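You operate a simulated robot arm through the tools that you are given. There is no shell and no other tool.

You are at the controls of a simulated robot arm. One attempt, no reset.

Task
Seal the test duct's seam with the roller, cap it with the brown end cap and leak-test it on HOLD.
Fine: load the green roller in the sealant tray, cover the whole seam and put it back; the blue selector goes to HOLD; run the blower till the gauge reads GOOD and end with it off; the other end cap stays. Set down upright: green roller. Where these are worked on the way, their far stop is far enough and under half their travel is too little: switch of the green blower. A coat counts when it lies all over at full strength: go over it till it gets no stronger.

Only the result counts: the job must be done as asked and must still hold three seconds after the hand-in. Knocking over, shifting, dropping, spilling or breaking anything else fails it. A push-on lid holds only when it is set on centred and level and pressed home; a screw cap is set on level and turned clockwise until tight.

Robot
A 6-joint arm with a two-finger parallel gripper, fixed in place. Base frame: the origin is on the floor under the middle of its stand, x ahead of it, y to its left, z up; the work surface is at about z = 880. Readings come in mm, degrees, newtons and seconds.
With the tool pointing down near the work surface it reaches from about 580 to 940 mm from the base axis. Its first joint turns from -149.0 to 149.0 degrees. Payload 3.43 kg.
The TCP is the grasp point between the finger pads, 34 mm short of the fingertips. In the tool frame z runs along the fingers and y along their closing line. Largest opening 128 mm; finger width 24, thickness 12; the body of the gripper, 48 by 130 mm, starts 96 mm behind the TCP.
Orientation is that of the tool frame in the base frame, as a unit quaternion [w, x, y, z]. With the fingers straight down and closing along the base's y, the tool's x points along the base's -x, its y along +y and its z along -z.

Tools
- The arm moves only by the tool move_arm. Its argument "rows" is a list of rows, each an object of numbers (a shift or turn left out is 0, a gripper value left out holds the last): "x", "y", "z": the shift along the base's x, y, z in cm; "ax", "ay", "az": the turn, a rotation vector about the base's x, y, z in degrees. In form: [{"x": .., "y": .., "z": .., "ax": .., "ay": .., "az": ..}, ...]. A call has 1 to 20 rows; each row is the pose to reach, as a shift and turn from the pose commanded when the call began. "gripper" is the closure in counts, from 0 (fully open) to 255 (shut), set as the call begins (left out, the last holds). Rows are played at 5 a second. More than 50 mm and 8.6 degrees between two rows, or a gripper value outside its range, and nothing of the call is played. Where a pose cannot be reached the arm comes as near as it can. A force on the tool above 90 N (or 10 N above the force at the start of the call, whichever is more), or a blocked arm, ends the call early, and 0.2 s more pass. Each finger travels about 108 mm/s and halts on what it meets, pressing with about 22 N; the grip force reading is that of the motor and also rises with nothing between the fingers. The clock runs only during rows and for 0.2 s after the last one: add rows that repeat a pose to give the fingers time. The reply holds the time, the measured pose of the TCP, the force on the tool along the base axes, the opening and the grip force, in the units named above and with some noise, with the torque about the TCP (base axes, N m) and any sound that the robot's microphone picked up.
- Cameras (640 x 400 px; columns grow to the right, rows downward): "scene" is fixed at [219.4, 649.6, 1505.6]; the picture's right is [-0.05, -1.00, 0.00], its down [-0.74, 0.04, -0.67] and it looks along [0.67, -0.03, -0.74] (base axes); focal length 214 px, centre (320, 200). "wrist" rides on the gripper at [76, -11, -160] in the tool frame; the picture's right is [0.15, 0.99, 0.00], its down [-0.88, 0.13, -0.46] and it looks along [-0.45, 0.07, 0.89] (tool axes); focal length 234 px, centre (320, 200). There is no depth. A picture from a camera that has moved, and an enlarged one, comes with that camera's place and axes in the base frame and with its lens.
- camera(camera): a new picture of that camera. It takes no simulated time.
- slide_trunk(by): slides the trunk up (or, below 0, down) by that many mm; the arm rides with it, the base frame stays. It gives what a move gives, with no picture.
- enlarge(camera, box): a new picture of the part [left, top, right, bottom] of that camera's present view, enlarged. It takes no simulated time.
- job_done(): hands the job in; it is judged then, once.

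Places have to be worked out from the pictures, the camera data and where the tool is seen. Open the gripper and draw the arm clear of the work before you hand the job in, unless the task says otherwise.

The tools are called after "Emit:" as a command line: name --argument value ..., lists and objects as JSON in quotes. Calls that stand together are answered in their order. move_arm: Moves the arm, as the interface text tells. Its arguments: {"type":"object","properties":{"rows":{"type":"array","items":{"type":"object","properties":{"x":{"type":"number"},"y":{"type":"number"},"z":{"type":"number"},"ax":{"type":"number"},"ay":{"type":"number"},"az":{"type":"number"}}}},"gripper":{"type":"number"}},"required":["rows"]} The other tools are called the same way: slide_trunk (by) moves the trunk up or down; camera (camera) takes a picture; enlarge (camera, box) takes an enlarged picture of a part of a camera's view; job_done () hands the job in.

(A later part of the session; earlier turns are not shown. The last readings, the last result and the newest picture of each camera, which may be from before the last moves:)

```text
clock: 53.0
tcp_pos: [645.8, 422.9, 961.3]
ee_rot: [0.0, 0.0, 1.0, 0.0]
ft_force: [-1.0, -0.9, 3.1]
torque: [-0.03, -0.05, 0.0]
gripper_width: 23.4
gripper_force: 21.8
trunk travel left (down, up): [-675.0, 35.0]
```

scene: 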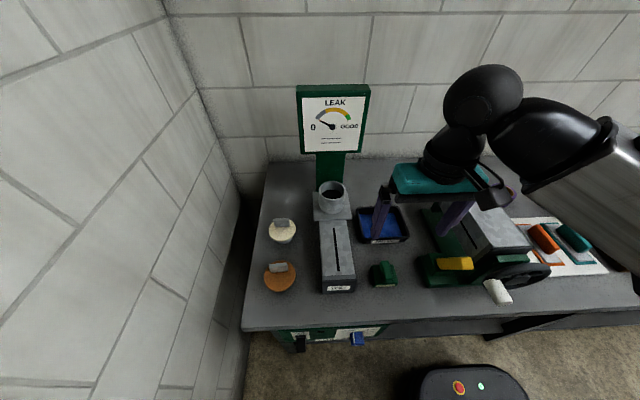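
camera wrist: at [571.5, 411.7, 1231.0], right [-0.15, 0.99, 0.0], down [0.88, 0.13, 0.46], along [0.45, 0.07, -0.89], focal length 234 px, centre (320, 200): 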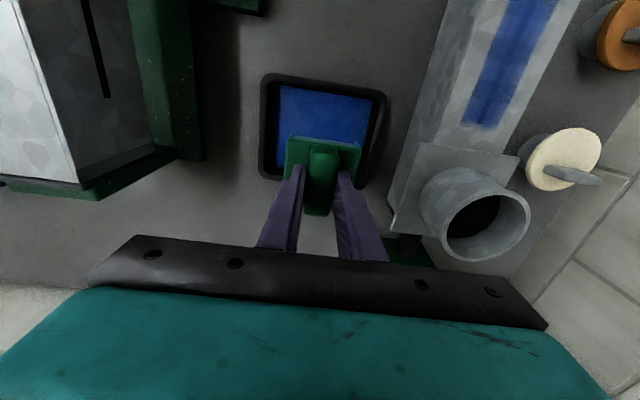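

Contact (3 N). The handle has crept about 2.5 mm up into the grip, which is fine. I roll in the tray again.

Emit:
move_arm --rows '[{"x": 0.8, "z": -0.04}, {"x": 1.6, "z": -0.04}, {"x": 2.0, "z": -0.04}, {"x": 1.2, "z": -0.04}, {"x": 0.4, "z": -0.04}, {"x": -0.4, "z": -0.04}, {"x": -1.2, "z": -0.04}, {"x": -2.0, "z": -0.04}, {"x": -2.4, "z": -0.04}, {"x": -1.6, "z": -0.04}, {"x": -0.8, "z": -0.04}, {"x": 0, "z": -0.04}, {"x": 0.8, "z": -0.04}, {"x": 1.6, "z": -0.04}, {"x": 2.0, "z": -0.04}, {"x": 1.2, "z": -0.04}, {"x": 0.4, "z": -0.04}, {"x": -0.8, "z": -0.04}, {"x": -0.8, "z": 1}, {"x": -0.8, "z": 4}]'

Emit:
move_arm --rows '[{"z": 3}, {"z": 7}, {"x": -4, "z": 7}, {"x": -8, "z": 7}, {"x": -11.7, "z": 7}, {"x": -11.7, "y": 4.2, "z": 7}, {"x": -11.7, "y": 8.4, "z": 7}, {"x": -11.7, "y": 12.6, "z": 7}, {"x": -11.7, "y": 16.8, "z": 7}, {"x": -11.7, "y": 16.8, "z": 7}]'

Emit:
enlarge --camera "scene" --box '[270, 180, 390, 300]'

```text
clock: 57.2
tcp_pos: [637.5, 423.1, 1002.2]
ee_rot: [0.001, -0.001, 1.0, 0.0]
ft_force: [-0.4, 0.8, -0.8]
torque: [0.02, -0.02, -0.01]
gripper_width: 23.4
gripper_force: 22.0
trunk travel left (down, up): [-675.0, 35.0]
```

```text
clock: 59.4
tcp_pos: [521.6, 588.0, 1071.8]
ee_rot: [-0.001, 0.001, 1.0, 0.0]
ft_force: [-0.8, -0.2, -1.2]
torque: [-0.02, 0.01, -0.03]
gripper_width: 23.5
gripper_force: 21.9
trunk travel left (down, up): [-675.0, 35.0]
```

```text
3.33 times, centred on (330, 240) of scene
camera zoom: at [219.4, 649.6, 1505.6], right [-0.05, -1.0, 0.0], down [-0.74, 0.04, -0.67], along [0.67, -0.03, -0.74], focal length 715 px, centre (287, 67)
```

zoom: 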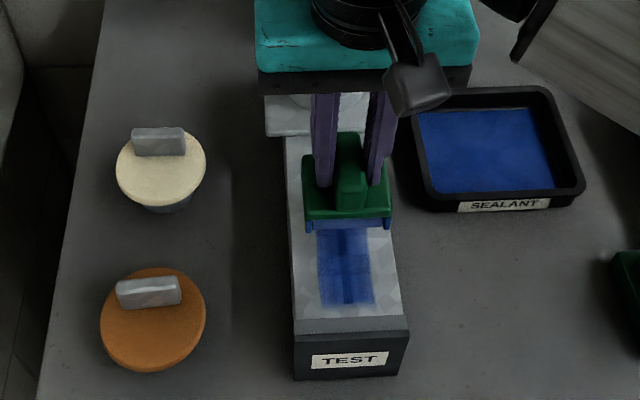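

Emit:
move_arm --rows '[{"z": -1.5}, {"z": -2.8}, {"z": -3.2}, {"z": -3.4}, {"z": -3.4}]'

Emit:
move_arm --rows '[{"z": -0.1}, {"z": -0.2}, {"z": -0.2}]'

```text
clock: 60.6
tcp_pos: [521.2, 591.8, 1036.7]
ee_rot: [0.001, 0.0, 1.0, 0.001]
ft_force: [1.2, 1.2, 3.1]
torque: [-0.04, -0.17, 0.01]
gripper_width: 23.5
gripper_force: 22.1
trunk travel left (down, up): [-675.0, 35.0]
```

```text
clock: 61.4
tcp_pos: [519.9, 590.2, 1039.5]
ee_rot: [0.002, 0.0, 1.0, 0.001]
ft_force: [4.5, 2.3, 19.2]
torque: [0.01, -0.11, -0.01]
gripper_width: 23.4
gripper_force: 22.0
trunk travel left (down, up): [-675.0, 35.0]
```

Contact at 19 N. Rolling to the near end, then the whole length and back.

Emit:
move_arm --rows '[{"x": -0.8}, {"x": -1.6}, {"x": -2.4}, {"x": -3.2}, {"x": -4.0}, {"x": -4.8}, {"x": -5.6}, {"x": -6.4}, {"x": -7.2}, {"x": -8.0}, {"x": -8.0}]'

Emit:
move_arm --rows '[{"x": 0}, {"x": 0.8}, {"x": 1.6}, {"x": 2.4}, {"x": 3.2}, {"x": 4.0}, {"x": 4.8}, {"x": 5.6}, {"x": 6.4}, {"x": 7.2}, {"x": 8.0}, {"x": 8.8}, {"x": 9.6}, {"x": 10.4}, {"x": 11.2}, {"x": 12.0}, {"x": 12.8}, {"x": 13.6}, {"x": 14.4}, {"x": 14.8}]'

Emit:
enlarge --camera "scene" --box '[310, 205, 360, 285]'

```text
clock: 63.8
tcp_pos: [440.0, 590.7, 1034.7]
ee_rot: [-0.001, 0.0, 1.0, 0.001]
ft_force: [3.9, -0.4, 12.9]
torque: [-0.02, -0.24, 0.02]
gripper_width: 23.4
gripper_force: 21.6
trunk travel left (down, up): [-675.0, 35.0]
```

```text
clock: 68.0
tcp_pos: [588.7, 590.3, 1036.1]
ee_rot: [0.0, 0.0, 1.0, 0.001]
ft_force: [-2.9, 0.1, 8.2]
torque: [-0.04, 0.22, -0.04]
gripper_width: 23.5
gripper_force: 21.9
trunk travel left (down, up): [-675.0, 35.0]
```

```text
5.00 times, centred on (335, 245) of scene
camera zoom: at [219.4, 649.6, 1505.6], right [-0.05, -1.0, 0.0], down [-0.74, 0.04, -0.67], along [0.67, -0.03, -0.74], focal length 1072 px, centre (245, -25)
```

zoom: 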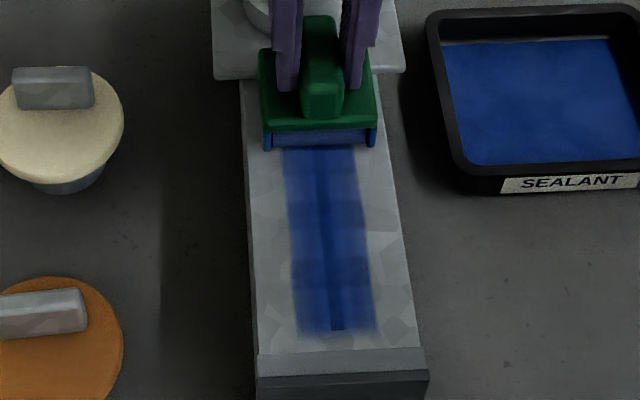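

The coat looks the same as before the reload, i.e. saturated. I make one last pass back to the near end, then lift off and inspect.

Emit:
move_arm --rows '[{"x": 0.1}, {"x": -0.7}, {"x": -1.5}, {"x": -2.3}, {"x": -3.1}, {"x": -3.9}, {"x": -4.7}, {"x": -5.5}, {"x": -6.3}, {"x": -7.1}, {"x": -7.9}, {"x": -8.7}, {"x": -9.5}, {"x": -10.3}, {"x": -11.1}, {"x": -11.9}, {"x": -12.7}, {"x": -13.5}, {"x": -14.3}, {"x": -14.8}]'

Emit:
move_arm --rows '[{"z": 1}, {"z": 4}, {"z": 4, "x": 1, "y": -4}, {"z": 4, "x": 2, "y": -8}, {"z": 4, "x": 2.2, "y": -11.5}, {"z": 4, "x": 2.2, "y": -13.4}, {"z": 4, "x": 2.2, "y": -13.4}]'

Emit:
enlarge --camera "scene" --box '[310, 205, 360, 285]'

Emit:
camera --camera "wrist"

```text
clock: 72.2
tcp_pos: [441.3, 591.0, 1036.1]
ee_rot: [0.0, 0.0, 1.0, 0.0]
ft_force: [2.0, 1.3, 3.1]
torque: [0.0, -0.08, 0.0]
gripper_width: 23.4
gripper_force: 21.8
trunk travel left (down, up): [-675.0, 35.0]
```

```text
clock: 73.8
tcp_pos: [462.3, 455.1, 1076.4]
ee_rot: [0.0, 0.0, 1.0, 0.0]
ft_force: [0.2, -0.4, -1.2]
torque: [-0.03, 0.01, -0.02]
gripper_width: 23.5
gripper_force: 22.0
trunk travel left (down, up): [-675.0, 35.0]
```

```text
5.00 times, centred on (335, 245) of scene
camera zoom: at [219.4, 649.6, 1505.6], right [-0.05, -1.0, 0.0], down [-0.74, 0.04, -0.67], along [0.67, -0.03, -0.74], focal length 1072 px, centre (245, -25)
```

zoom: 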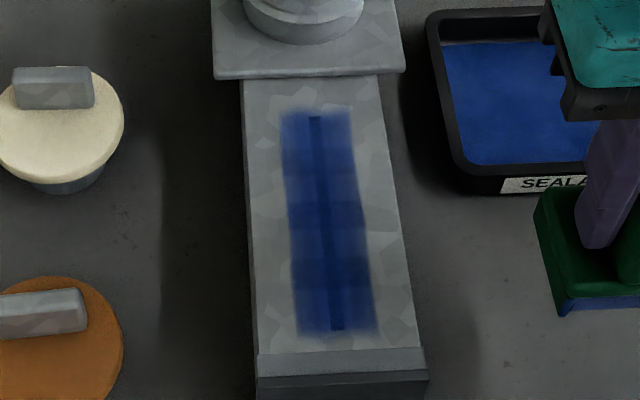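

```text
taken
camera wrist: at [387.1, 444.5, 1235.6], right [-0.15, 0.99, 0.0], down [0.88, 0.13, 0.46], along [0.45, 0.07, -0.89], focal length 234 px, centre (320, 200)
```

wrist: 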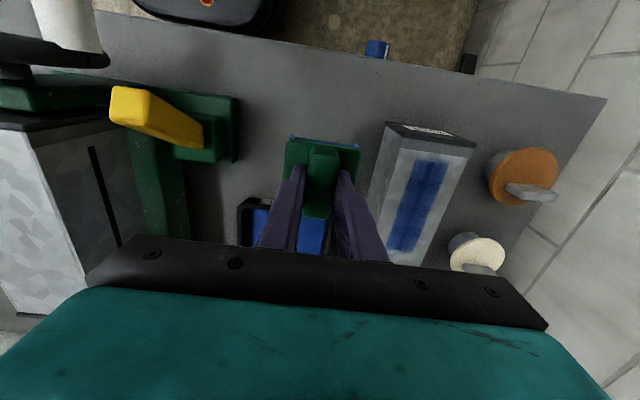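

The coat looks a bit deeper than before the reload, so I keep a reference view from this pose and will do one more load-and-roll cycle to compare.

Emit:
enlarge --camera "scene" --box '[318, 222, 348, 276]'

Emit:
enlarge --camera "wrist" --box '[360, 120, 480, 270]'

```text
7.41 times, centred on (333, 249) of scene
camera zoom: at [219.4, 649.6, 1505.6], right [-0.05, -1.0, 0.0], down [-0.74, 0.04, -0.67], along [0.67, -0.03, -0.74], focal length 1589 px, centre (224, -163)
```

zoom: 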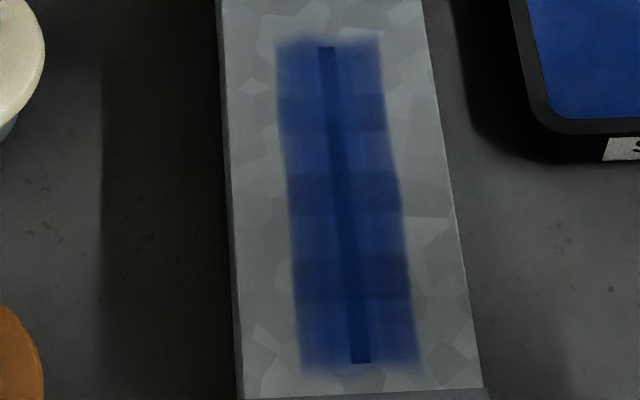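

```text
2.67 times, centred on (420, 195) of wrist
camera zoom: at [387.1, 444.5, 1235.6], right [-0.15, 0.99, 0.0], down [0.88, 0.13, 0.46], along [0.45, 0.07, -0.89], focal length 624 px, centre (53, 213)
```

zoom: 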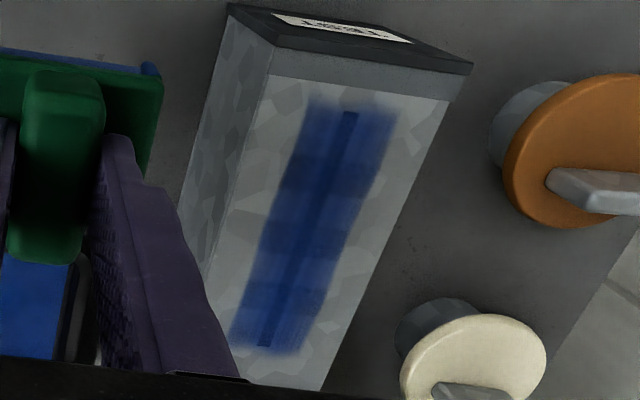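

Emit:
move_arm --rows '[{"x": 4.6, "y": -0.8}, {"x": 9.2, "y": -1.6}, {"x": 13.8, "y": -2.4}, {"x": 18.4, "y": -3.3}, {"x": 18.4, "y": -3.3, "z": -4}, {"x": 18.4, "y": -3.3, "z": -8}, {"x": 18.4, "y": -3.3, "z": -10.5}, {"x": 18.4, "y": -3.3, "z": -11.2}, {"x": 18.4, "y": -3.3, "z": -11.4}, {"x": 18.4, "y": -3.3, "z": -11.4}]'

Emit:
move_arm --rows '[{"z": -0.1}, {"z": -0.2}, {"z": -0.2}]'

```text
clock: 76.0
tcp_pos: [646.9, 424.2, 959.4]
ee_rot: [0.0, 0.0, 1.0, 0.001]
ft_force: [0.2, -0.4, -0.4]
torque: [0.0, -0.02, 0.0]
gripper_width: 23.5
gripper_force: 21.7
trunk travel left (down, up): [-675.0, 35.0]
```

```text
clock: 76.8
tcp_pos: [647.3, 424.3, 960.1]
ee_rot: [0.001, 0.0, 1.0, 0.001]
ft_force: [1.2, 2.4, 8.7]
torque: [-0.03, 0.14, -0.03]
gripper_width: 23.4
gripper_force: 21.6
trunk travel left (down, up): [-675.0, 35.0]
```

Contact at 9 N in the tray. Rolling to load again, then lifting back out.

Emit:
move_arm --rows '[{"x": 0.8}, {"x": 1.6}, {"x": 2.0}, {"x": 1.2}, {"x": 0.4}, {"x": -0.4}, {"x": -1.2}, {"x": -2.0}, {"x": -2.4}, {"x": -1.6}, {"x": -0.8}, {"x": 0}, {"x": 0.8}, {"x": 1.6}, {"x": 2.0}, {"x": 1.2}, {"x": 0.4}, {"x": -0.8}, {"x": -0.8, "z": 1}, {"x": -0.8, "z": 4}]'

Emit:
move_arm --rows '[{"z": 3}, {"z": 7}, {"x": -4, "z": 7}, {"x": -8, "z": 7}, {"x": -11.7, "z": 7}, {"x": -11.7, "y": 4.2, "z": 7}, {"x": -11.7, "y": 8.4, "z": 7}, {"x": -11.7, "y": 12.6, "z": 7}, {"x": -11.7, "y": 16.7, "z": 7}, {"x": -11.7, "y": 16.7, "z": 5.5}, {"x": -11.7, "y": 16.7, "z": 4.2}, {"x": -11.7, "y": 16.7, "z": 3.7}, {"x": -11.7, "y": 16.7, "z": 3.5}, {"x": -11.7, "y": 16.7, "z": 3.5}]'

```text
clock: 81.0
tcp_pos: [638.5, 424.3, 998.5]
ee_rot: [0.0, 0.0, 1.0, 0.0]
ft_force: [-0.2, -0.1, -1.7]
torque: [0.02, 0.01, -0.03]
gripper_width: 23.3
gripper_force: 22.1
trunk travel left (down, up): [-675.0, 35.0]
```

```text
clock: 84.0
tcp_pos: [523.4, 592.2, 1035.7]
ee_rot: [0.001, 0.0, 1.0, 0.0]
ft_force: [1.0, 2.0, 7.1]
torque: [0.02, 0.06, 0.02]
gripper_width: 23.5
gripper_force: 22.6
trunk travel left (down, up): [-675.0, 35.0]
```

Emit:
move_arm --rows '[{"x": -0.8, "z": -0.08}, {"x": -1.6, "z": -0.1}, {"x": -2.4, "z": -0.1}, {"x": -3.2, "z": -0.1}, {"x": -4.0, "z": -0.1}, {"x": -4.8, "z": -0.1}, {"x": -5.6, "z": -0.1}, {"x": -6.4, "z": -0.1}, {"x": -7.2, "z": -0.1}, {"x": -8.2, "z": -0.1}, {"x": -8.2, "z": -0.1}]'

Emit:
move_arm --rows '[{"x": 0}, {"x": 0.8}, {"x": 1.6}, {"x": 2.4}, {"x": 3.2}, {"x": 4.0}, {"x": 4.8}, {"x": 5.6}, {"x": 6.4}, {"x": 7.2}, {"x": 8.0}, {"x": 8.8}, {"x": 9.6}, {"x": 10.4}, {"x": 11.2}, {"x": 12.0}, {"x": 12.8}, {"x": 13.6}, {"x": 14.4}, {"x": 14.7}]'

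Emit:
move_arm --rows '[{"x": 0.1, "z": -0.05}, {"x": -0.7, "z": -0.05}, {"x": -1.5, "z": -0.05}, {"x": -2.3, "z": -0.05}, {"x": -3.1, "z": -0.05}, {"x": -3.9, "z": -0.05}, {"x": -4.7, "z": -0.05}, {"x": -5.5, "z": -0.05}, {"x": -6.3, "z": -0.05}, {"x": -7.1, "z": -0.05}, {"x": -7.9, "z": -0.05}, {"x": -8.7, "z": -0.05}, {"x": -9.5, "z": -0.05}, {"x": -10.3, "z": -0.05}, {"x": -11.1, "z": -0.05}, {"x": -11.9, "z": -0.05}, {"x": -12.7, "z": -0.05}, {"x": -13.5, "z": -0.05}, {"x": -14.3, "z": -0.05}, {"x": -14.7, "z": -0.05}]'

Emit:
move_arm --rows '[{"z": 1}, {"z": 4}, {"z": 4, "x": 1, "y": -4}, {"z": 4, "x": 2, "y": -8}, {"z": 4, "x": 2.2, "y": -11.5}, {"z": 4, "x": 2.2, "y": -13.5}, {"z": 4, "x": 2.2, "y": -13.5}]'

Emit:
enlarge --camera "scene" --box '[318, 222, 348, 276]'

Emit:
enlarge --camera "wrist" --box '[360, 120, 480, 270]'

```text
clock: 86.4
tcp_pos: [438.9, 590.2, 1034.0]
ee_rot: [0.001, 0.0, 1.0, 0.001]
ft_force: [6.7, 0.8, 23.2]
torque: [-0.08, -0.49, 0.04]
gripper_width: 23.4
gripper_force: 22.3
trunk travel left (down, up): [-675.0, 35.0]
```

```text
clock: 90.6
tcp_pos: [585.3, 590.3, 1035.4]
ee_rot: [0.001, -0.001, 1.0, 0.002]
ft_force: [-6.6, -0.1, 16.4]
torque: [-0.11, 0.31, 0.02]
gripper_width: 23.4
gripper_force: 22.0
trunk travel left (down, up): [-675.0, 35.0]
```

```text
clock: 94.8
tcp_pos: [439.4, 589.0, 1034.8]
ee_rot: [0.001, -0.001, 1.0, 0.002]
ft_force: [13.6, 0.9, 37.6]
torque: [-0.15, -0.89, 0.1]
gripper_width: 23.3
gripper_force: 22.1
trunk travel left (down, up): [-675.0, 35.0]
```

```text
clock: 96.4
tcp_pos: [463.1, 455.7, 1072.1]
ee_rot: [0.001, 0.0, 1.0, -0.001]
ft_force: [0.2, 0.3, -1.2]
torque: [0.01, 0.02, -0.02]
gripper_width: 23.4
gripper_force: 22.5
trunk travel left (down, up): [-675.0, 35.0]
```

```text
7.41 times, centred on (333, 249) of scene
camera zoom: at [219.4, 649.6, 1505.6], right [-0.05, -1.0, 0.0], down [-0.74, 0.04, -0.67], along [0.67, -0.03, -0.74], focal length 1589 px, centre (224, -163)
```

zoom: 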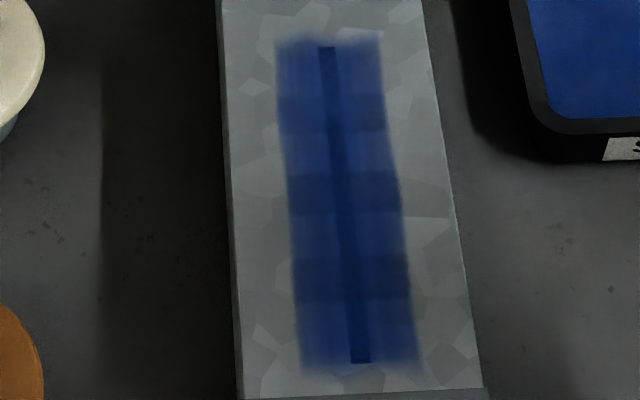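

```text
2.67 times, centred on (420, 195) of wrist
camera zoom: at [387.3, 444.2, 1232.2], right [-0.15, 0.99, 0.0], down [0.88, 0.13, 0.46], along [0.45, 0.07, -0.89], focal length 624 px, centre (53, 213)
```

zoom: 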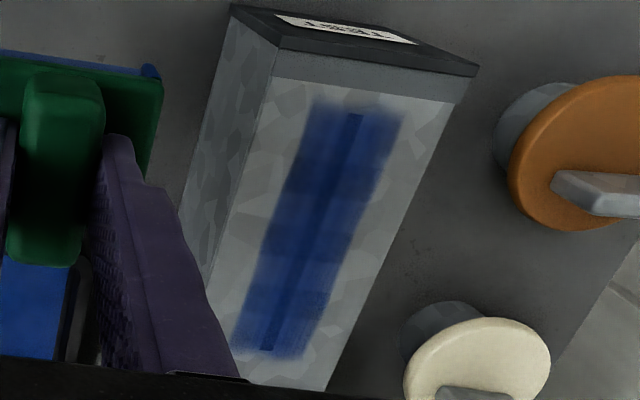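

The coat is now identical to the previous cycle, so it is saturated. Before setting the roller down I check that it still sits level in the grip.

Emit:
enlarge --camera "scene" --box '[340, 200, 440, 290]'

Emit:
enlarge --camera "wrist" --box '[250, 110, 390, 260]'

```text
4.44 times, centred on (390, 245) of scene
camera zoom: at [219.4, 649.6, 1505.6], right [-0.05, -1.0, 0.0], down [-0.74, 0.04, -0.67], along [0.67, -0.03, -0.74], focal length 953 px, centre (9, 0)
```

zoom: 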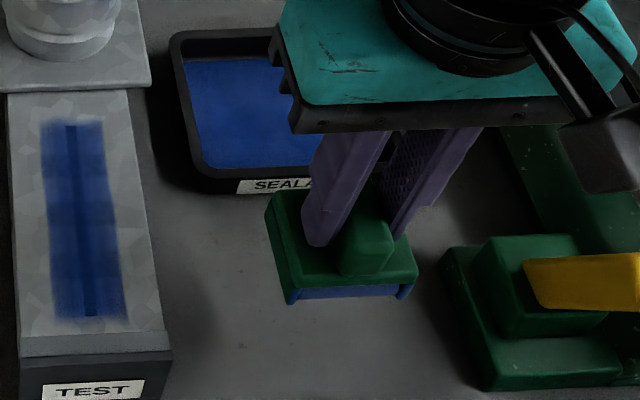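

```text
2.67 times, centred on (320, 185) of wrist
camera zoom: at [387.3, 444.2, 1232.2], right [-0.15, 0.99, 0.0], down [0.88, 0.13, 0.46], along [0.45, 0.07, -0.89], focal length 624 px, centre (320, 240)
```

zoom: 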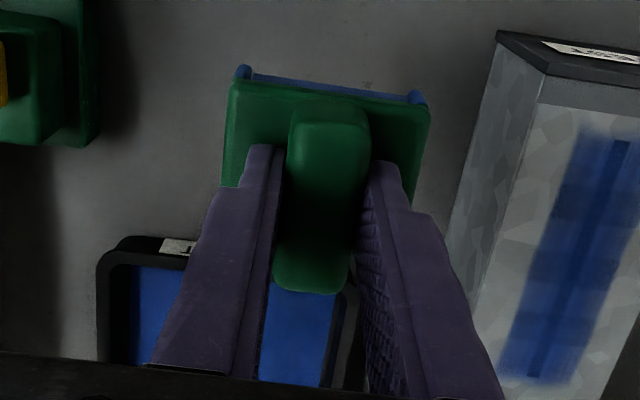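

Level. I lower it over its home spot to just above the table.

Emit:
move_arm --rows '[{"z": -4}, {"z": -8}, {"z": -10.5}, {"z": -11.4}, {"z": -11.7}, {"z": -11.7}]'

Emit:
move_arm --rows '[{"z": -0.1}, {"z": -0.2}, {"z": -0.2}]'

```text
clock: 97.8
tcp_pos: [462.6, 456.4, 955.2]
ee_rot: [0.0, 0.0, 1.0, 0.0]
ft_force: [0.4, -0.1, -0.8]
torque: [0.03, -0.05, -0.02]
gripper_width: 23.4
gripper_force: 22.0
trunk travel left (down, up): [-675.0, 35.0]
```

```text
clock: 98.6
tcp_pos: [462.5, 456.9, 953.6]
ee_rot: [0.0, -0.001, 1.0, 0.0]
ft_force: [-0.3, 0.6, -1.4]
torque: [-0.02, 0.01, -0.01]
gripper_width: 23.7
gripper_force: 22.2
trunk travel left (down, up): [-675.0, 35.0]
```

Emit:
move_arm --rows '[{"z": -0.1}, {"z": -0.2}, {"z": -0.2}]'

Emit:
move_arm --rows '[{"z": -0.1}, {"z": -0.15}, {"z": -0.15}]'

```text
clock: 99.4
tcp_pos: [461.3, 455.7, 951.8]
ee_rot: [0.001, 0.0, 1.0, 0.0]
ft_force: [0.2, 0.1, -1.4]
torque: [0.02, 0.05, -0.03]
gripper_width: 23.2
gripper_force: 21.8
trunk travel left (down, up): [-675.0, 35.0]
```

```text
clock: 100.2
tcp_pos: [460.7, 456.5, 949.4]
ee_rot: [0.0, 0.001, 1.0, 0.001]
ft_force: [0.0, 0.4, -2.0]
torque: [-0.01, 0.0, 0.02]
gripper_width: 23.5
gripper_force: 22.4
trunk travel left (down, up): [-675.0, 35.0]
```

Emit:
move_arm --rows '[{"z": -0.1}, {"z": -0.15}, {"z": -0.15}]'

Emit:
move_arm --rows '[{"z": -0.1}, {"z": -0.1}]'

```text
clock: 101.0
tcp_pos: [461.9, 456.2, 950.2]
ee_rot: [0.002, 0.0, 1.0, 0.001]
ft_force: [0.3, 4.4, 17.2]
torque: [0.0, 0.27, -0.04]
gripper_width: 23.5
gripper_force: 22.2
trunk travel left (down, up): [-675.0, 35.0]
```

```text
clock: 101.6
tcp_pos: [460.8, 456.2, 949.4]
ee_rot: [0.002, -0.001, 1.0, 0.002]
ft_force: [1.5, 6.8, 32.5]
torque: [0.08, 0.34, -0.04]
gripper_width: 23.8
gripper_force: 22.1
trunk travel left (down, up): [-675.0, 35.0]
```

The roller stands on the table. I relieve the pressure slightly, open the gripper and rise straight up.

Emit:
move_arm --rows '[{"z": 0.15}, {"z": 0.2}]'

Emit:
move_arm --rows '[{}, {}, {}, {}, {}]' --gripper 0

Emit:
move_arm --rows '[{"z": 1}, {"z": 3}, {"z": 7}, {"z": 11}, {"z": 15}, {"z": 15}]'

Emit:
enlarge --camera "scene" --box '[340, 210, 440, 300]'

Emit:
camera --camera "wrist"

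```text
clock: 102.2
tcp_pos: [460.9, 456.1, 950.2]
ee_rot: [0.0, 0.0, 1.0, 0.0]
ft_force: [1.1, 6.2, 13.8]
torque: [0.39, -0.08, 0.02]
gripper_width: 23.6
gripper_force: 22.0
trunk travel left (down, up): [-675.0, 35.0]
```

```text
clock: 103.4
tcp_pos: [461.3, 456.2, 950.3]
ee_rot: [0.0, 0.001, 1.0, 0.001]
ft_force: [-0.2, -0.3, -0.1]
torque: [0.05, 0.07, 0.0]
gripper_width: 127.6
gripper_force: 0.0
trunk travel left (down, up): [-675.0, 35.0]
```

```text
clock: 104.8
tcp_pos: [460.0, 456.7, 1099.4]
ee_rot: [-0.001, 0.0, 1.0, -0.001]
ft_force: [-0.2, -0.2, 0.0]
torque: [0.01, -0.01, 0.02]
gripper_width: 127.8
gripper_force: 0.2
trunk travel left (down, up): [-675.0, 35.0]
```

```text
4.44 times, centred on (390, 255) of scene
camera zoom: at [219.4, 649.6, 1505.6], right [-0.05, -1.0, 0.0], down [-0.74, 0.04, -0.67], along [0.67, -0.03, -0.74], focal length 953 px, centre (9, -44)
```

zoom: 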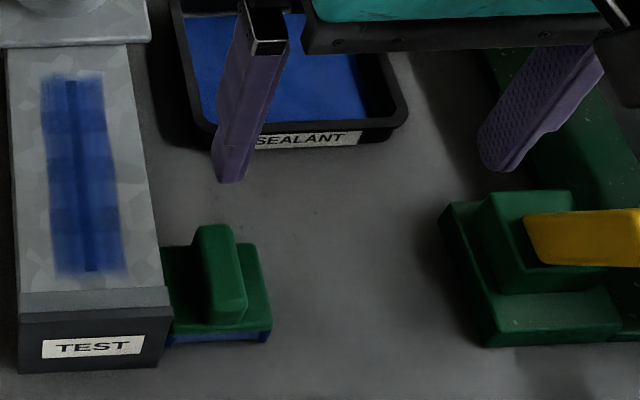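

```text
taken
camera wrist: at [385.6, 445.5, 1259.3], right [-0.15, 0.99, 0.0], down [0.88, 0.13, 0.46], along [0.45, 0.07, -0.89], focal length 234 px, centre (320, 200)
```

wrist: 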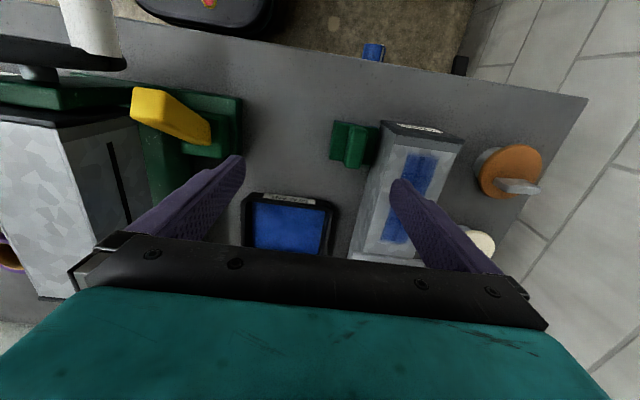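

The roller is upright but the fingertips were resting on its housing and dragged it about 55 mm in +y when opening; the duct did not move. I measure its place and will re-grip with a narrow opening, lift and set it back properly.

Emit:
enlarge --camera "wrist" --box '[310, 100, 400, 190]'

Emit:
enlarge --camera "scene" --box '[330, 240, 400, 300]'

```text
4.44 times, centred on (355, 145) of wrist
camera zoom: at [385.6, 445.5, 1259.3], right [-0.15, 0.99, 0.0], down [0.88, 0.13, 0.46], along [0.45, 0.07, -0.89], focal length 1041 px, centre (164, 444)
```

zoom: 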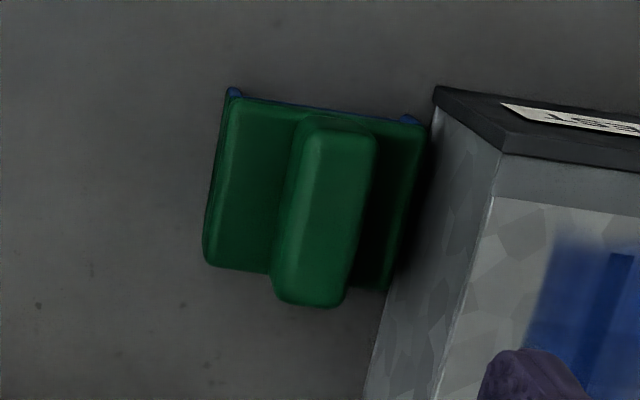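

```text
6.67 times, centred on (365, 270) of scene
camera zoom: at [219.4, 649.6, 1505.6], right [-0.05, -1.0, 0.0], down [-0.74, 0.04, -0.67], along [0.67, -0.03, -0.74], focal length 1430 px, centre (20, -267)
```

zoom: 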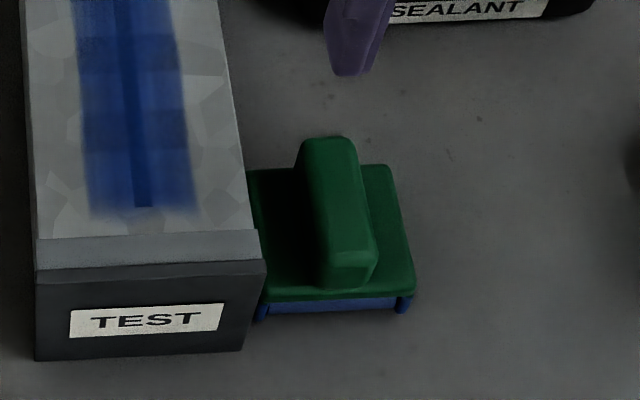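

Roller handle is now centred at about (462, 509), housing to y≈541, duct side at y≈549. I narrow the opening to ~40 mm and go above it.

Emit:
move_arm --rows '[{"x": 0.1, "y": 2.5, "z": -2}, {"x": 0.2, "y": 5.0, "z": -5}, {"x": 0.2, "y": 5.1, "z": -9}, {"x": 0.2, "y": 5.1, "z": -9}]' --gripper 175

Emit:
enlarge --camera "wrist" --box '[240, 100, 400, 260]'

Emit:
enlarge --camera "scene" --box '[320, 210, 420, 300]'

```text
clock: 105.8
tcp_pos: [463.3, 506.3, 1008.7]
ee_rot: [0.001, 0.0, 1.0, -0.001]
ft_force: [0.5, -0.2, 0.1]
torque: [0.01, -0.02, -0.02]
gripper_width: 40.2
gripper_force: 0.1
trunk travel left (down, up): [-675.0, 35.0]
```

```text
2.50 times, centred on (320, 180) of wrist
camera zoom: at [388.6, 494.7, 1167.9], right [-0.15, 0.99, 0.0], down [0.88, 0.13, 0.46], along [0.45, 0.07, -0.89], focal length 585 px, centre (320, 250)
```

zoom: 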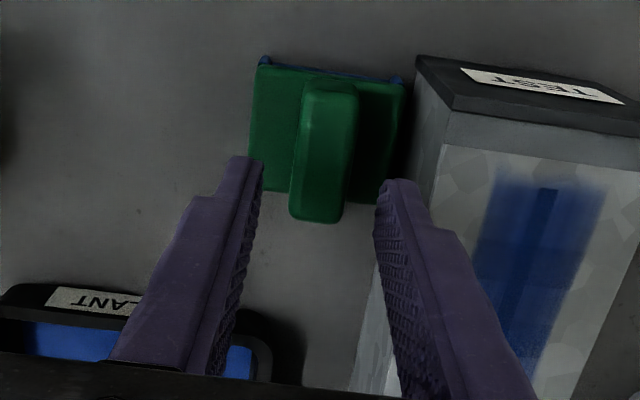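

```text
4.44 times, centred on (370, 255) of scene
camera zoom: at [219.4, 649.6, 1505.6], right [-0.05, -1.0, 0.0], down [-0.74, 0.04, -0.67], along [0.67, -0.03, -0.74], focal length 953 px, centre (98, -44)
```

zoom: 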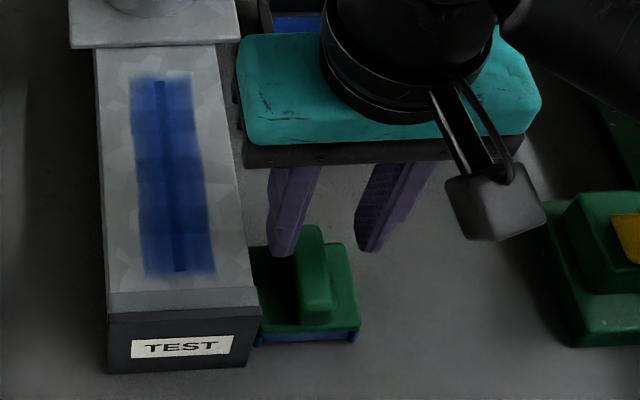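

Fingers are centred on the handle with clearance to the duct. I lower to TCP z≈957, just above the housing.

Emit:
move_arm --rows '[{"z": -1.5}, {"z": -3}, {"z": -4.2}, {"z": -5.0}, {"z": -5.2}, {"z": -5.2}]'

Emit:
enlarge --camera "wrist" --box '[240, 100, 400, 260]'

Emit:
enlarge --camera "scene" --box '[320, 210, 420, 300]'

```text
clock: 107.2
tcp_pos: [463.8, 506.1, 954.9]
ee_rot: [0.0, 0.001, 1.0, 0.0]
ft_force: [0.0, -0.3, 0.2]
torque: [0.01, -0.01, 0.0]
gripper_width: 40.3
gripper_force: 0.1
trunk travel left (down, up): [-675.0, 35.0]
```

```text
2.50 times, centred on (320, 180) of wrist
camera zoom: at [388.7, 494.9, 1116.5], right [-0.15, 0.99, 0.0], down [0.88, 0.13, 0.46], along [0.45, 0.07, -0.89], focal length 585 px, centre (320, 250)
```

zoom: 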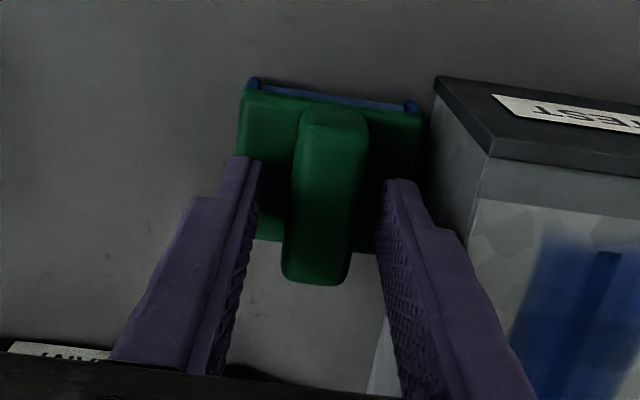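

```text
4.44 times, centred on (370, 255) of scene
camera zoom: at [219.4, 649.6, 1505.6], right [-0.05, -1.0, 0.0], down [-0.74, 0.04, -0.67], along [0.67, -0.03, -0.74], focal length 953 px, centre (98, -44)
```

zoom: 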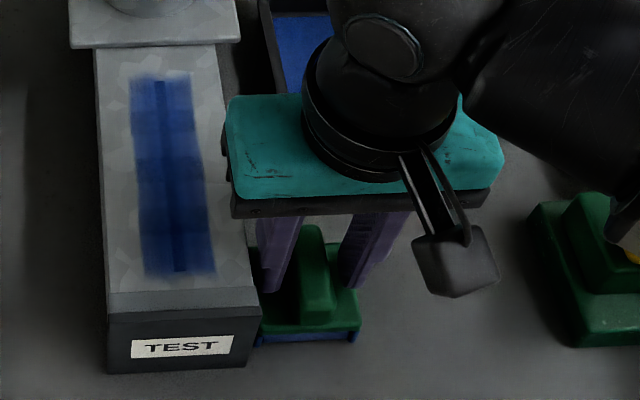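

Well placed. I close on the handle and lift it 40 mm, then move it back −y to its home.

Emit:
move_arm --rows '[{}, {}, {}, {}]' --gripper 255

Emit:
move_arm --rows '[{"z": 0.5}, {"z": 2}, {"z": 4}, {"z": 4, "y": -2}, {"z": 4, "y": -4}, {"z": 4, "x": -0.1, "y": -5.15}, {"z": 4, "x": -0.1, "y": -5.15}]'

Emit:
enlarge --camera "scene" --box '[340, 210, 440, 300]'

```text
clock: 108.2
tcp_pos: [464.1, 505.1, 958.2]
ee_rot: [-0.001, 0.0, 1.0, 0.0]
ft_force: [0.0, 0.6, -0.1]
torque: [0.02, -0.02, 0.03]
gripper_width: 23.4
gripper_force: 21.3
trunk travel left (down, up): [-675.0, 35.0]
```

```text
clock: 109.8
tcp_pos: [462.4, 454.3, 998.5]
ee_rot: [0.0, 0.0, 1.0, 0.0]
ft_force: [-0.2, -0.2, -1.2]
torque: [0.03, 0.02, -0.05]
gripper_width: 23.4
gripper_force: 22.5
trunk travel left (down, up): [-675.0, 35.0]
```

```text
4.44 times, centred on (390, 255) of scene
camera zoom: at [219.4, 649.6, 1505.6], right [-0.05, -1.0, 0.0], down [-0.74, 0.04, -0.67], along [0.67, -0.03, -0.74], focal length 953 px, centre (9, -44)
```

zoom: 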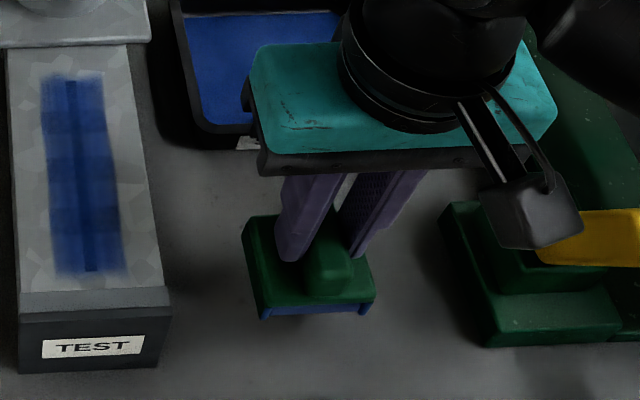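

Emit:
move_arm --rows '[{"z": -1.5}, {"z": -3}, {"z": -3.8}, {"z": -3.9}, {"z": -3.9}]'

Emit:
move_arm --rows '[{"z": -0.05}, {"z": -0.1}, {"z": -0.1}]'

```text
clock: 111.0
tcp_pos: [463.6, 455.2, 957.7]
ee_rot: [0.001, 0.0, 1.0, 0.0]
ft_force: [-0.1, 0.3, -1.1]
torque: [0.04, 0.01, -0.01]
gripper_width: 23.5
gripper_force: 22.4
trunk travel left (down, up): [-675.0, 35.0]
```

```text
clock: 111.8
tcp_pos: [463.2, 455.9, 957.5]
ee_rot: [0.001, 0.0, 1.0, 0.0]
ft_force: [-0.2, 0.2, -0.6]
torque: [0.03, 0.01, 0.02]
gripper_width: 23.5
gripper_force: 21.8
trunk travel left (down, up): [-675.0, 35.0]
```

Emit:
move_arm --rows '[{"z": -0.05}, {"z": -0.05}]'

Emit:
enlarge --camera "scene" --box '[340, 210, 440, 300]'

```text
clock: 112.4
tcp_pos: [462.9, 455.1, 956.6]
ee_rot: [0.0, 0.0, 1.0, 0.0]
ft_force: [-0.7, 0.0, -0.2]
torque: [0.0, 0.0, 0.0]
gripper_width: 23.6
gripper_force: 22.4
trunk travel left (down, up): [-675.0, 35.0]
```

```text
4.44 times, centred on (390, 255) of scene
camera zoom: at [219.4, 649.6, 1505.6], right [-0.05, -1.0, 0.0], down [-0.74, 0.04, -0.67], along [0.67, -0.03, -0.74], focal length 953 px, centre (9, -44)
```

zoom: 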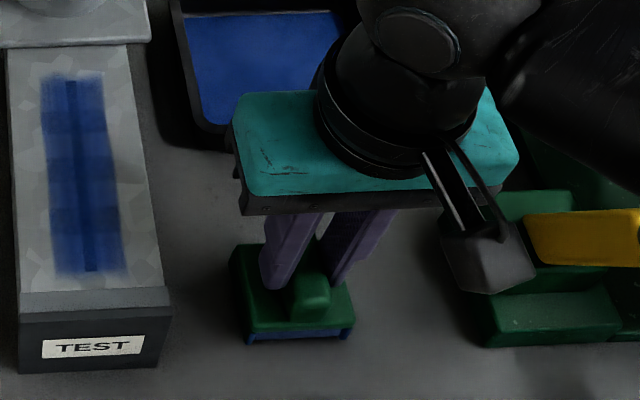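

Same place as at the start in the picture. One more half millimetre, then I open only to 40 mm and rise straight up.

Emit:
move_arm --rows '[{"z": -0.05}, {"z": -0.05}]'

Emit:
move_arm --rows '[{}, {}, {}]' --gripper 175

Emit:
enlarge --camera "scene" --box '[340, 210, 440, 300]'

```text
clock: 113.0
tcp_pos: [462.0, 455.2, 956.1]
ee_rot: [0.0, 0.0, 1.0, 0.0]
ft_force: [0.0, -0.1, -1.3]
torque: [-0.02, -0.05, 0.0]
gripper_width: 23.1
gripper_force: 22.3
trunk travel left (down, up): [-675.0, 35.0]
```

```text
clock: 113.8
tcp_pos: [463.1, 454.4, 956.7]
ee_rot: [0.0, 0.001, 1.0, 0.0]
ft_force: [0.7, 0.7, -0.1]
torque: [-0.01, -0.01, 0.02]
gripper_width: 40.3
gripper_force: 0.0
trunk travel left (down, up): [-675.0, 35.0]
```

```text
4.44 times, centred on (390, 255) of scene
camera zoom: at [219.4, 649.6, 1505.6], right [-0.05, -1.0, 0.0], down [-0.74, 0.04, -0.67], along [0.67, -0.03, -0.74], focal length 953 px, centre (9, -44)
```

zoom: 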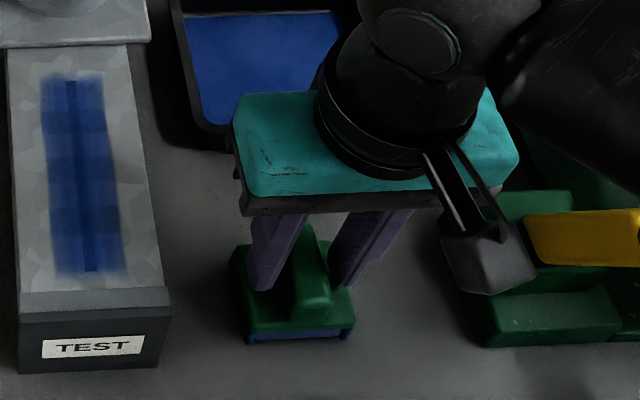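

The roller stands released at its home. I rise straight up and go over to the brown cap.

Emit:
move_arm --rows '[{"z": 1}, {"z": 4}, {"z": 8}, {"z": 12}, {"z": 16}, {"z": 18}, {"z": 18}]'

Emit:
move_arm --rows '[{"y": 4.5}, {"y": 9}, {"y": 13.5}, {"y": 18}, {"y": 22.5}, {"y": 27}, {"y": 29.5}, {"y": 29.5}]' --gripper 0

Emit:
camera --camera "wrist"

Emit:
camera --camera "scene"

```text
clock: 115.4
tcp_pos: [462.2, 454.8, 1136.9]
ee_rot: [0.0, 0.0, 1.0, 0.0]
ft_force: [0.1, 0.5, -0.1]
torque: [0.02, 0.01, 0.03]
gripper_width: 40.3
gripper_force: 0.1
trunk travel left (down, up): [-675.0, 35.0]
```

```text
clock: 117.2
tcp_pos: [463.0, 748.6, 1138.0]
ee_rot: [0.0, 0.0, 1.0, 0.0]
ft_force: [0.2, 0.1, -0.7]
torque: [-0.02, -0.03, 0.0]
gripper_width: 127.8
gripper_force: 0.1
trunk travel left (down, up): [-675.0, 35.0]
```

```text
taken
camera wrist: at [387.9, 737.0, 1297.5], right [-0.15, 0.99, 0.0], down [0.88, 0.13, 0.46], along [0.45, 0.07, -0.89], focal length 234 px, centre (320, 200)
```

wrist: 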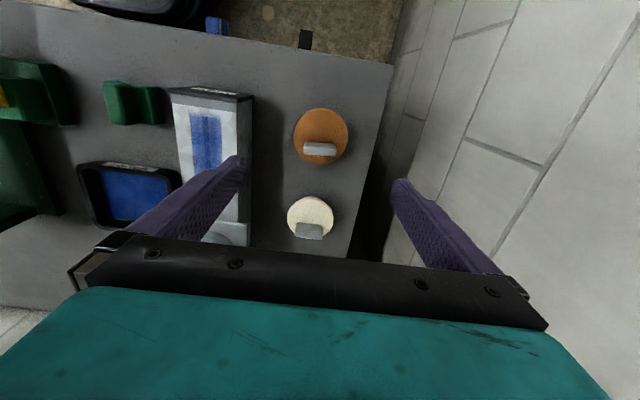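

```text
taken
```

scene: 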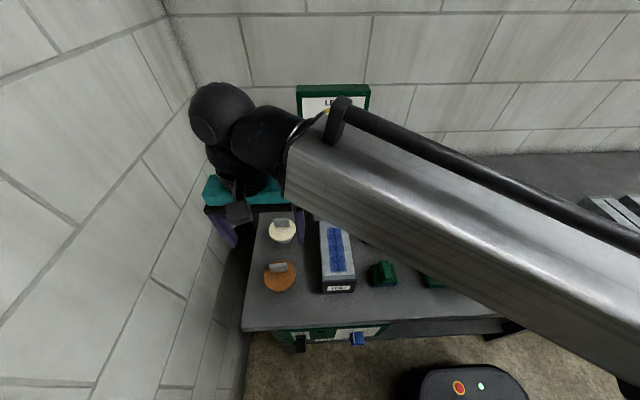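

Emit:
enlarge --camera "wrist" --box '[270, 80, 370, 260]'

Emit:
enlarge --camera "scene" --box '[250, 210, 310, 300]'

```text
2.22 times, centred on (320, 170) of wrist
camera zoom: at [387.9, 737.0, 1297.5], right [-0.15, 0.99, 0.0], down [0.88, 0.13, 0.46], along [0.45, 0.07, -0.89], focal length 520 px, centre (320, 267)
```

zoom: 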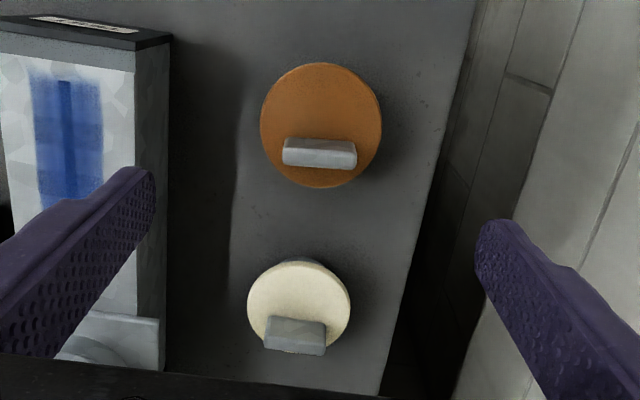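

```text
4.44 times, centred on (280, 255) of scene
camera zoom: at [219.4, 649.6, 1505.6], right [-0.05, -1.0, 0.0], down [-0.74, 0.04, -0.67], along [0.67, -0.03, -0.74], focal length 953 px, centre (498, -44)
```

zoom: 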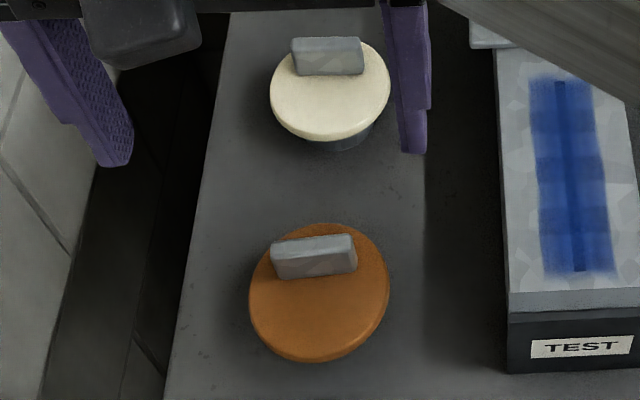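

Emit:
enlarge --camera "wrist" --box '[290, 100, 350, 170]'

Emit:
enlarge --camera "scene" --box '[260, 250, 300, 300]'

```text
5.71 times, centred on (320, 135) of wrist
camera zoom: at [387.9, 737.0, 1297.5], right [-0.15, 0.99, 0.0], down [0.88, 0.13, 0.46], along [0.45, 0.07, -0.89], focal length 1338 px, centre (320, 571)
```

zoom: 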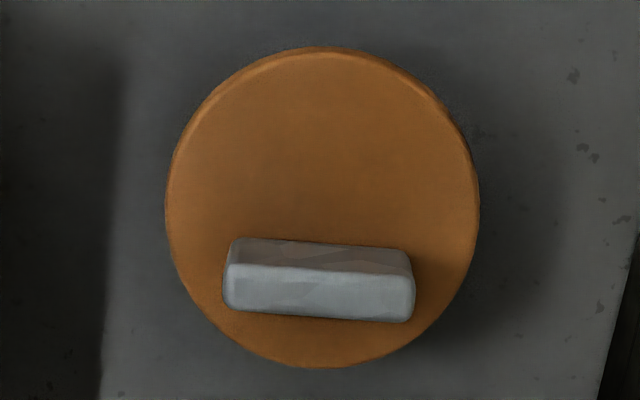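

```text
8.00 times, centred on (280, 275) of scene
camera zoom: at [219.4, 649.6, 1505.6], right [-0.05, -1.0, 0.0], down [-0.74, 0.04, -0.67], along [0.67, -0.03, -0.74], focal length 1716 px, centre (640, -400)
```

zoom: 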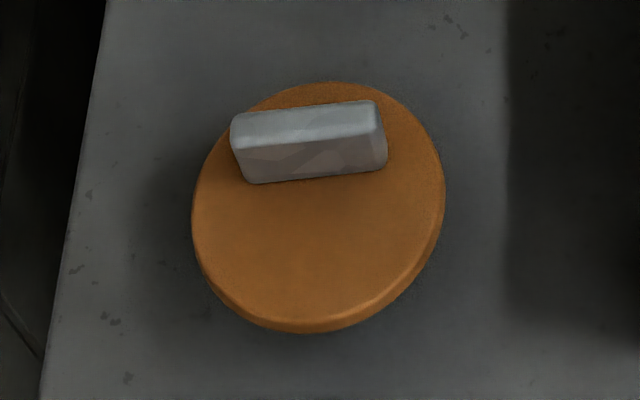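

The brown cap's grey bar handle sits off-centre: disc centre about (464.5, 751), bar about (480, 751), 48 mm long along y and turned about +4°, top near z 962. I go lower above the bar, turning the tool 4°.

Emit:
move_arm --rows '[{"x": 0.8, "y": 0.1, "z": -3, "az": 2}, {"x": 1.7, "y": 0.2, "z": -7, "az": 4}, {"x": 1.7, "y": 0.2, "z": -10, "az": 4}, {"x": 1.7, "y": 0.2, "z": -11.5, "az": 4}, {"x": 1.7, "y": 0.2, "z": -11.5, "az": 4}]' --gripper 70

Emit:
camera --camera "wrist"

Emit:
enlarge --camera "scene" --box '[250, 230, 310, 300]'

```text
clock: 118.4
tcp_pos: [480.8, 750.2, 1021.6]
ee_rot: [0.0, -0.035, 0.999, 0.001]
ft_force: [-0.8, 0.4, 0.1]
torque: [0.0, 0.0, -0.01]
gripper_width: 92.6
gripper_force: 0.0
trunk travel left (down, up): [-675.0, 35.0]
```

```text
taken
camera wrist: at [406.8, 734.5, 1181.4], right [-0.21, 0.98, 0.0], down [0.87, 0.19, 0.46], along [0.45, 0.1, -0.89], focal length 234 px, centre (320, 200)
```

wrist: 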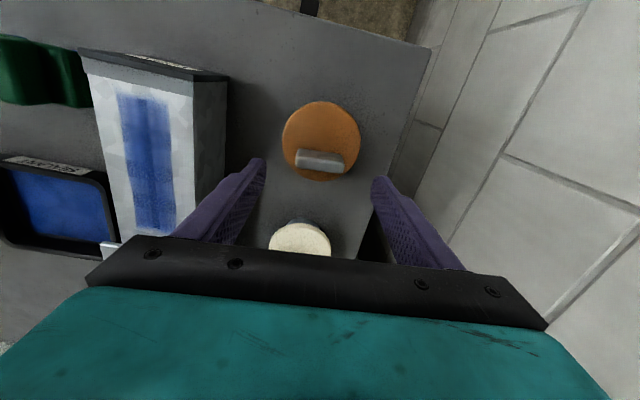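

```text
5.71 times, centred on (280, 265) of scene
camera zoom: at [219.4, 649.6, 1505.6], right [-0.05, -1.0, 0.0], down [-0.74, 0.04, -0.67], along [0.67, -0.03, -0.74], focal length 1226 px, centre (549, -171)
```

zoom: 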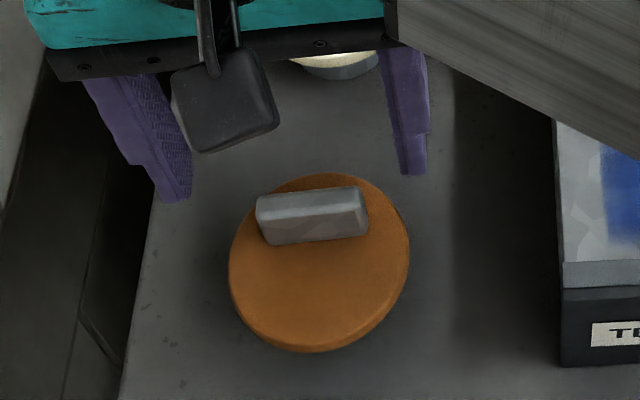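

Emit:
enlarge --camera "wrist" --box '[240, 80, 420, 220]'

```text
2.86 times, centred on (330, 150) of wrist
camera zoom: at [406.8, 734.5, 1181.4], right [-0.21, 0.98, 0.0], down [0.87, 0.19, 0.46], along [0.45, 0.1, -0.89], focal length 669 px, centre (291, 343)
```

zoom: 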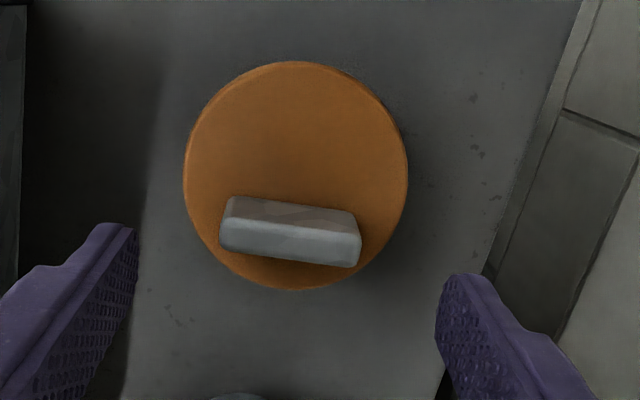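

Bar is aligned with the closing line within about 1° and centred under the TCP. I lower around it to TCP z≈978.

Emit:
move_arm --rows '[{"z": -1.5}, {"z": -3}, {"z": -4.0}, {"z": -4.4}, {"z": -4.4}]' --gripper 100

Emit:
enlarge --camera "wrist" --box '[240, 80, 420, 240]'

Emit:
enlarge --camera "scene" --box '[250, 230, 310, 300]'

```text
clock: 119.6
tcp_pos: [480.6, 751.3, 977.8]
ee_rot: [0.0, -0.035, 0.999, 0.0]
ft_force: [0.1, 0.8, -0.6]
torque: [-0.02, 0.02, 0.03]
gripper_width: 77.7
gripper_force: 0.0
trunk travel left (down, up): [-675.0, 35.0]
```

```text
2.50 times, centred on (330, 160) of wrist
camera zoom: at [406.0, 735.8, 1137.6], right [-0.21, 0.98, 0.0], down [0.87, 0.19, 0.46], along [0.45, 0.1, -0.89], focal length 585 px, centre (295, 300)
```

zoom: 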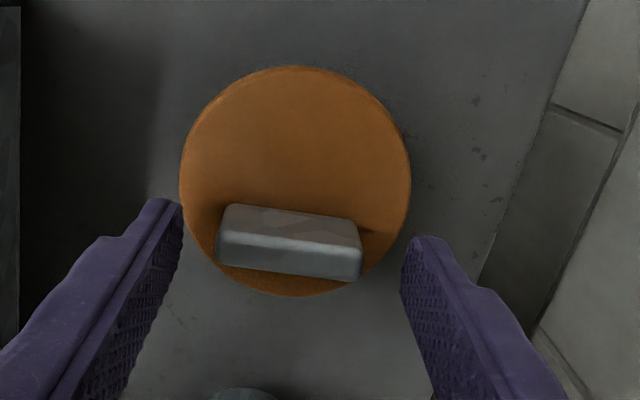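

```text
5.71 times, centred on (280, 265) of scene
camera zoom: at [219.4, 649.6, 1505.6], right [-0.05, -1.0, 0.0], down [-0.74, 0.04, -0.67], along [0.67, -0.03, -0.74], focal length 1226 px, centre (549, -171)
```

zoom: 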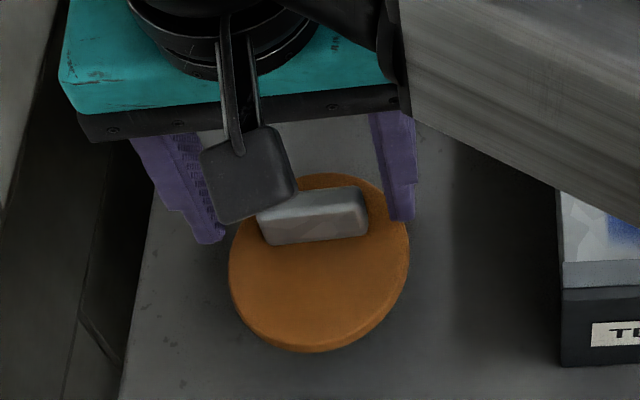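

Fingers are above the disc rim. I narrow to ~58 mm so the tips are over the disc, then feel downward for the disc top.

Emit:
move_arm --rows '[{}, {}, {"z": -0.2}, {"z": -0.4}, {"z": -0.4}]' --gripper 140

Emit:
move_arm --rows '[{"z": -0.15}, {"z": -0.3}, {"z": -0.3}]'

```text
clock: 120.8
tcp_pos: [479.5, 753.5, 973.3]
ee_rot: [0.0, -0.035, 0.999, 0.0]
ft_force: [-0.3, 0.2, -0.2]
torque: [0.01, 0.01, 0.01]
gripper_width: 57.8
gripper_force: 0.0
trunk travel left (down, up): [-675.0, 35.0]
```

```text
clock: 121.6
tcp_pos: [479.4, 752.0, 970.1]
ee_rot: [0.0, -0.035, 0.999, 0.0]
ft_force: [0.3, -0.3, 0.2]
torque: [-0.03, 0.01, 0.0]
gripper_width: 57.7
gripper_force: 0.1
trunk travel left (down, up): [-675.0, 35.0]
```

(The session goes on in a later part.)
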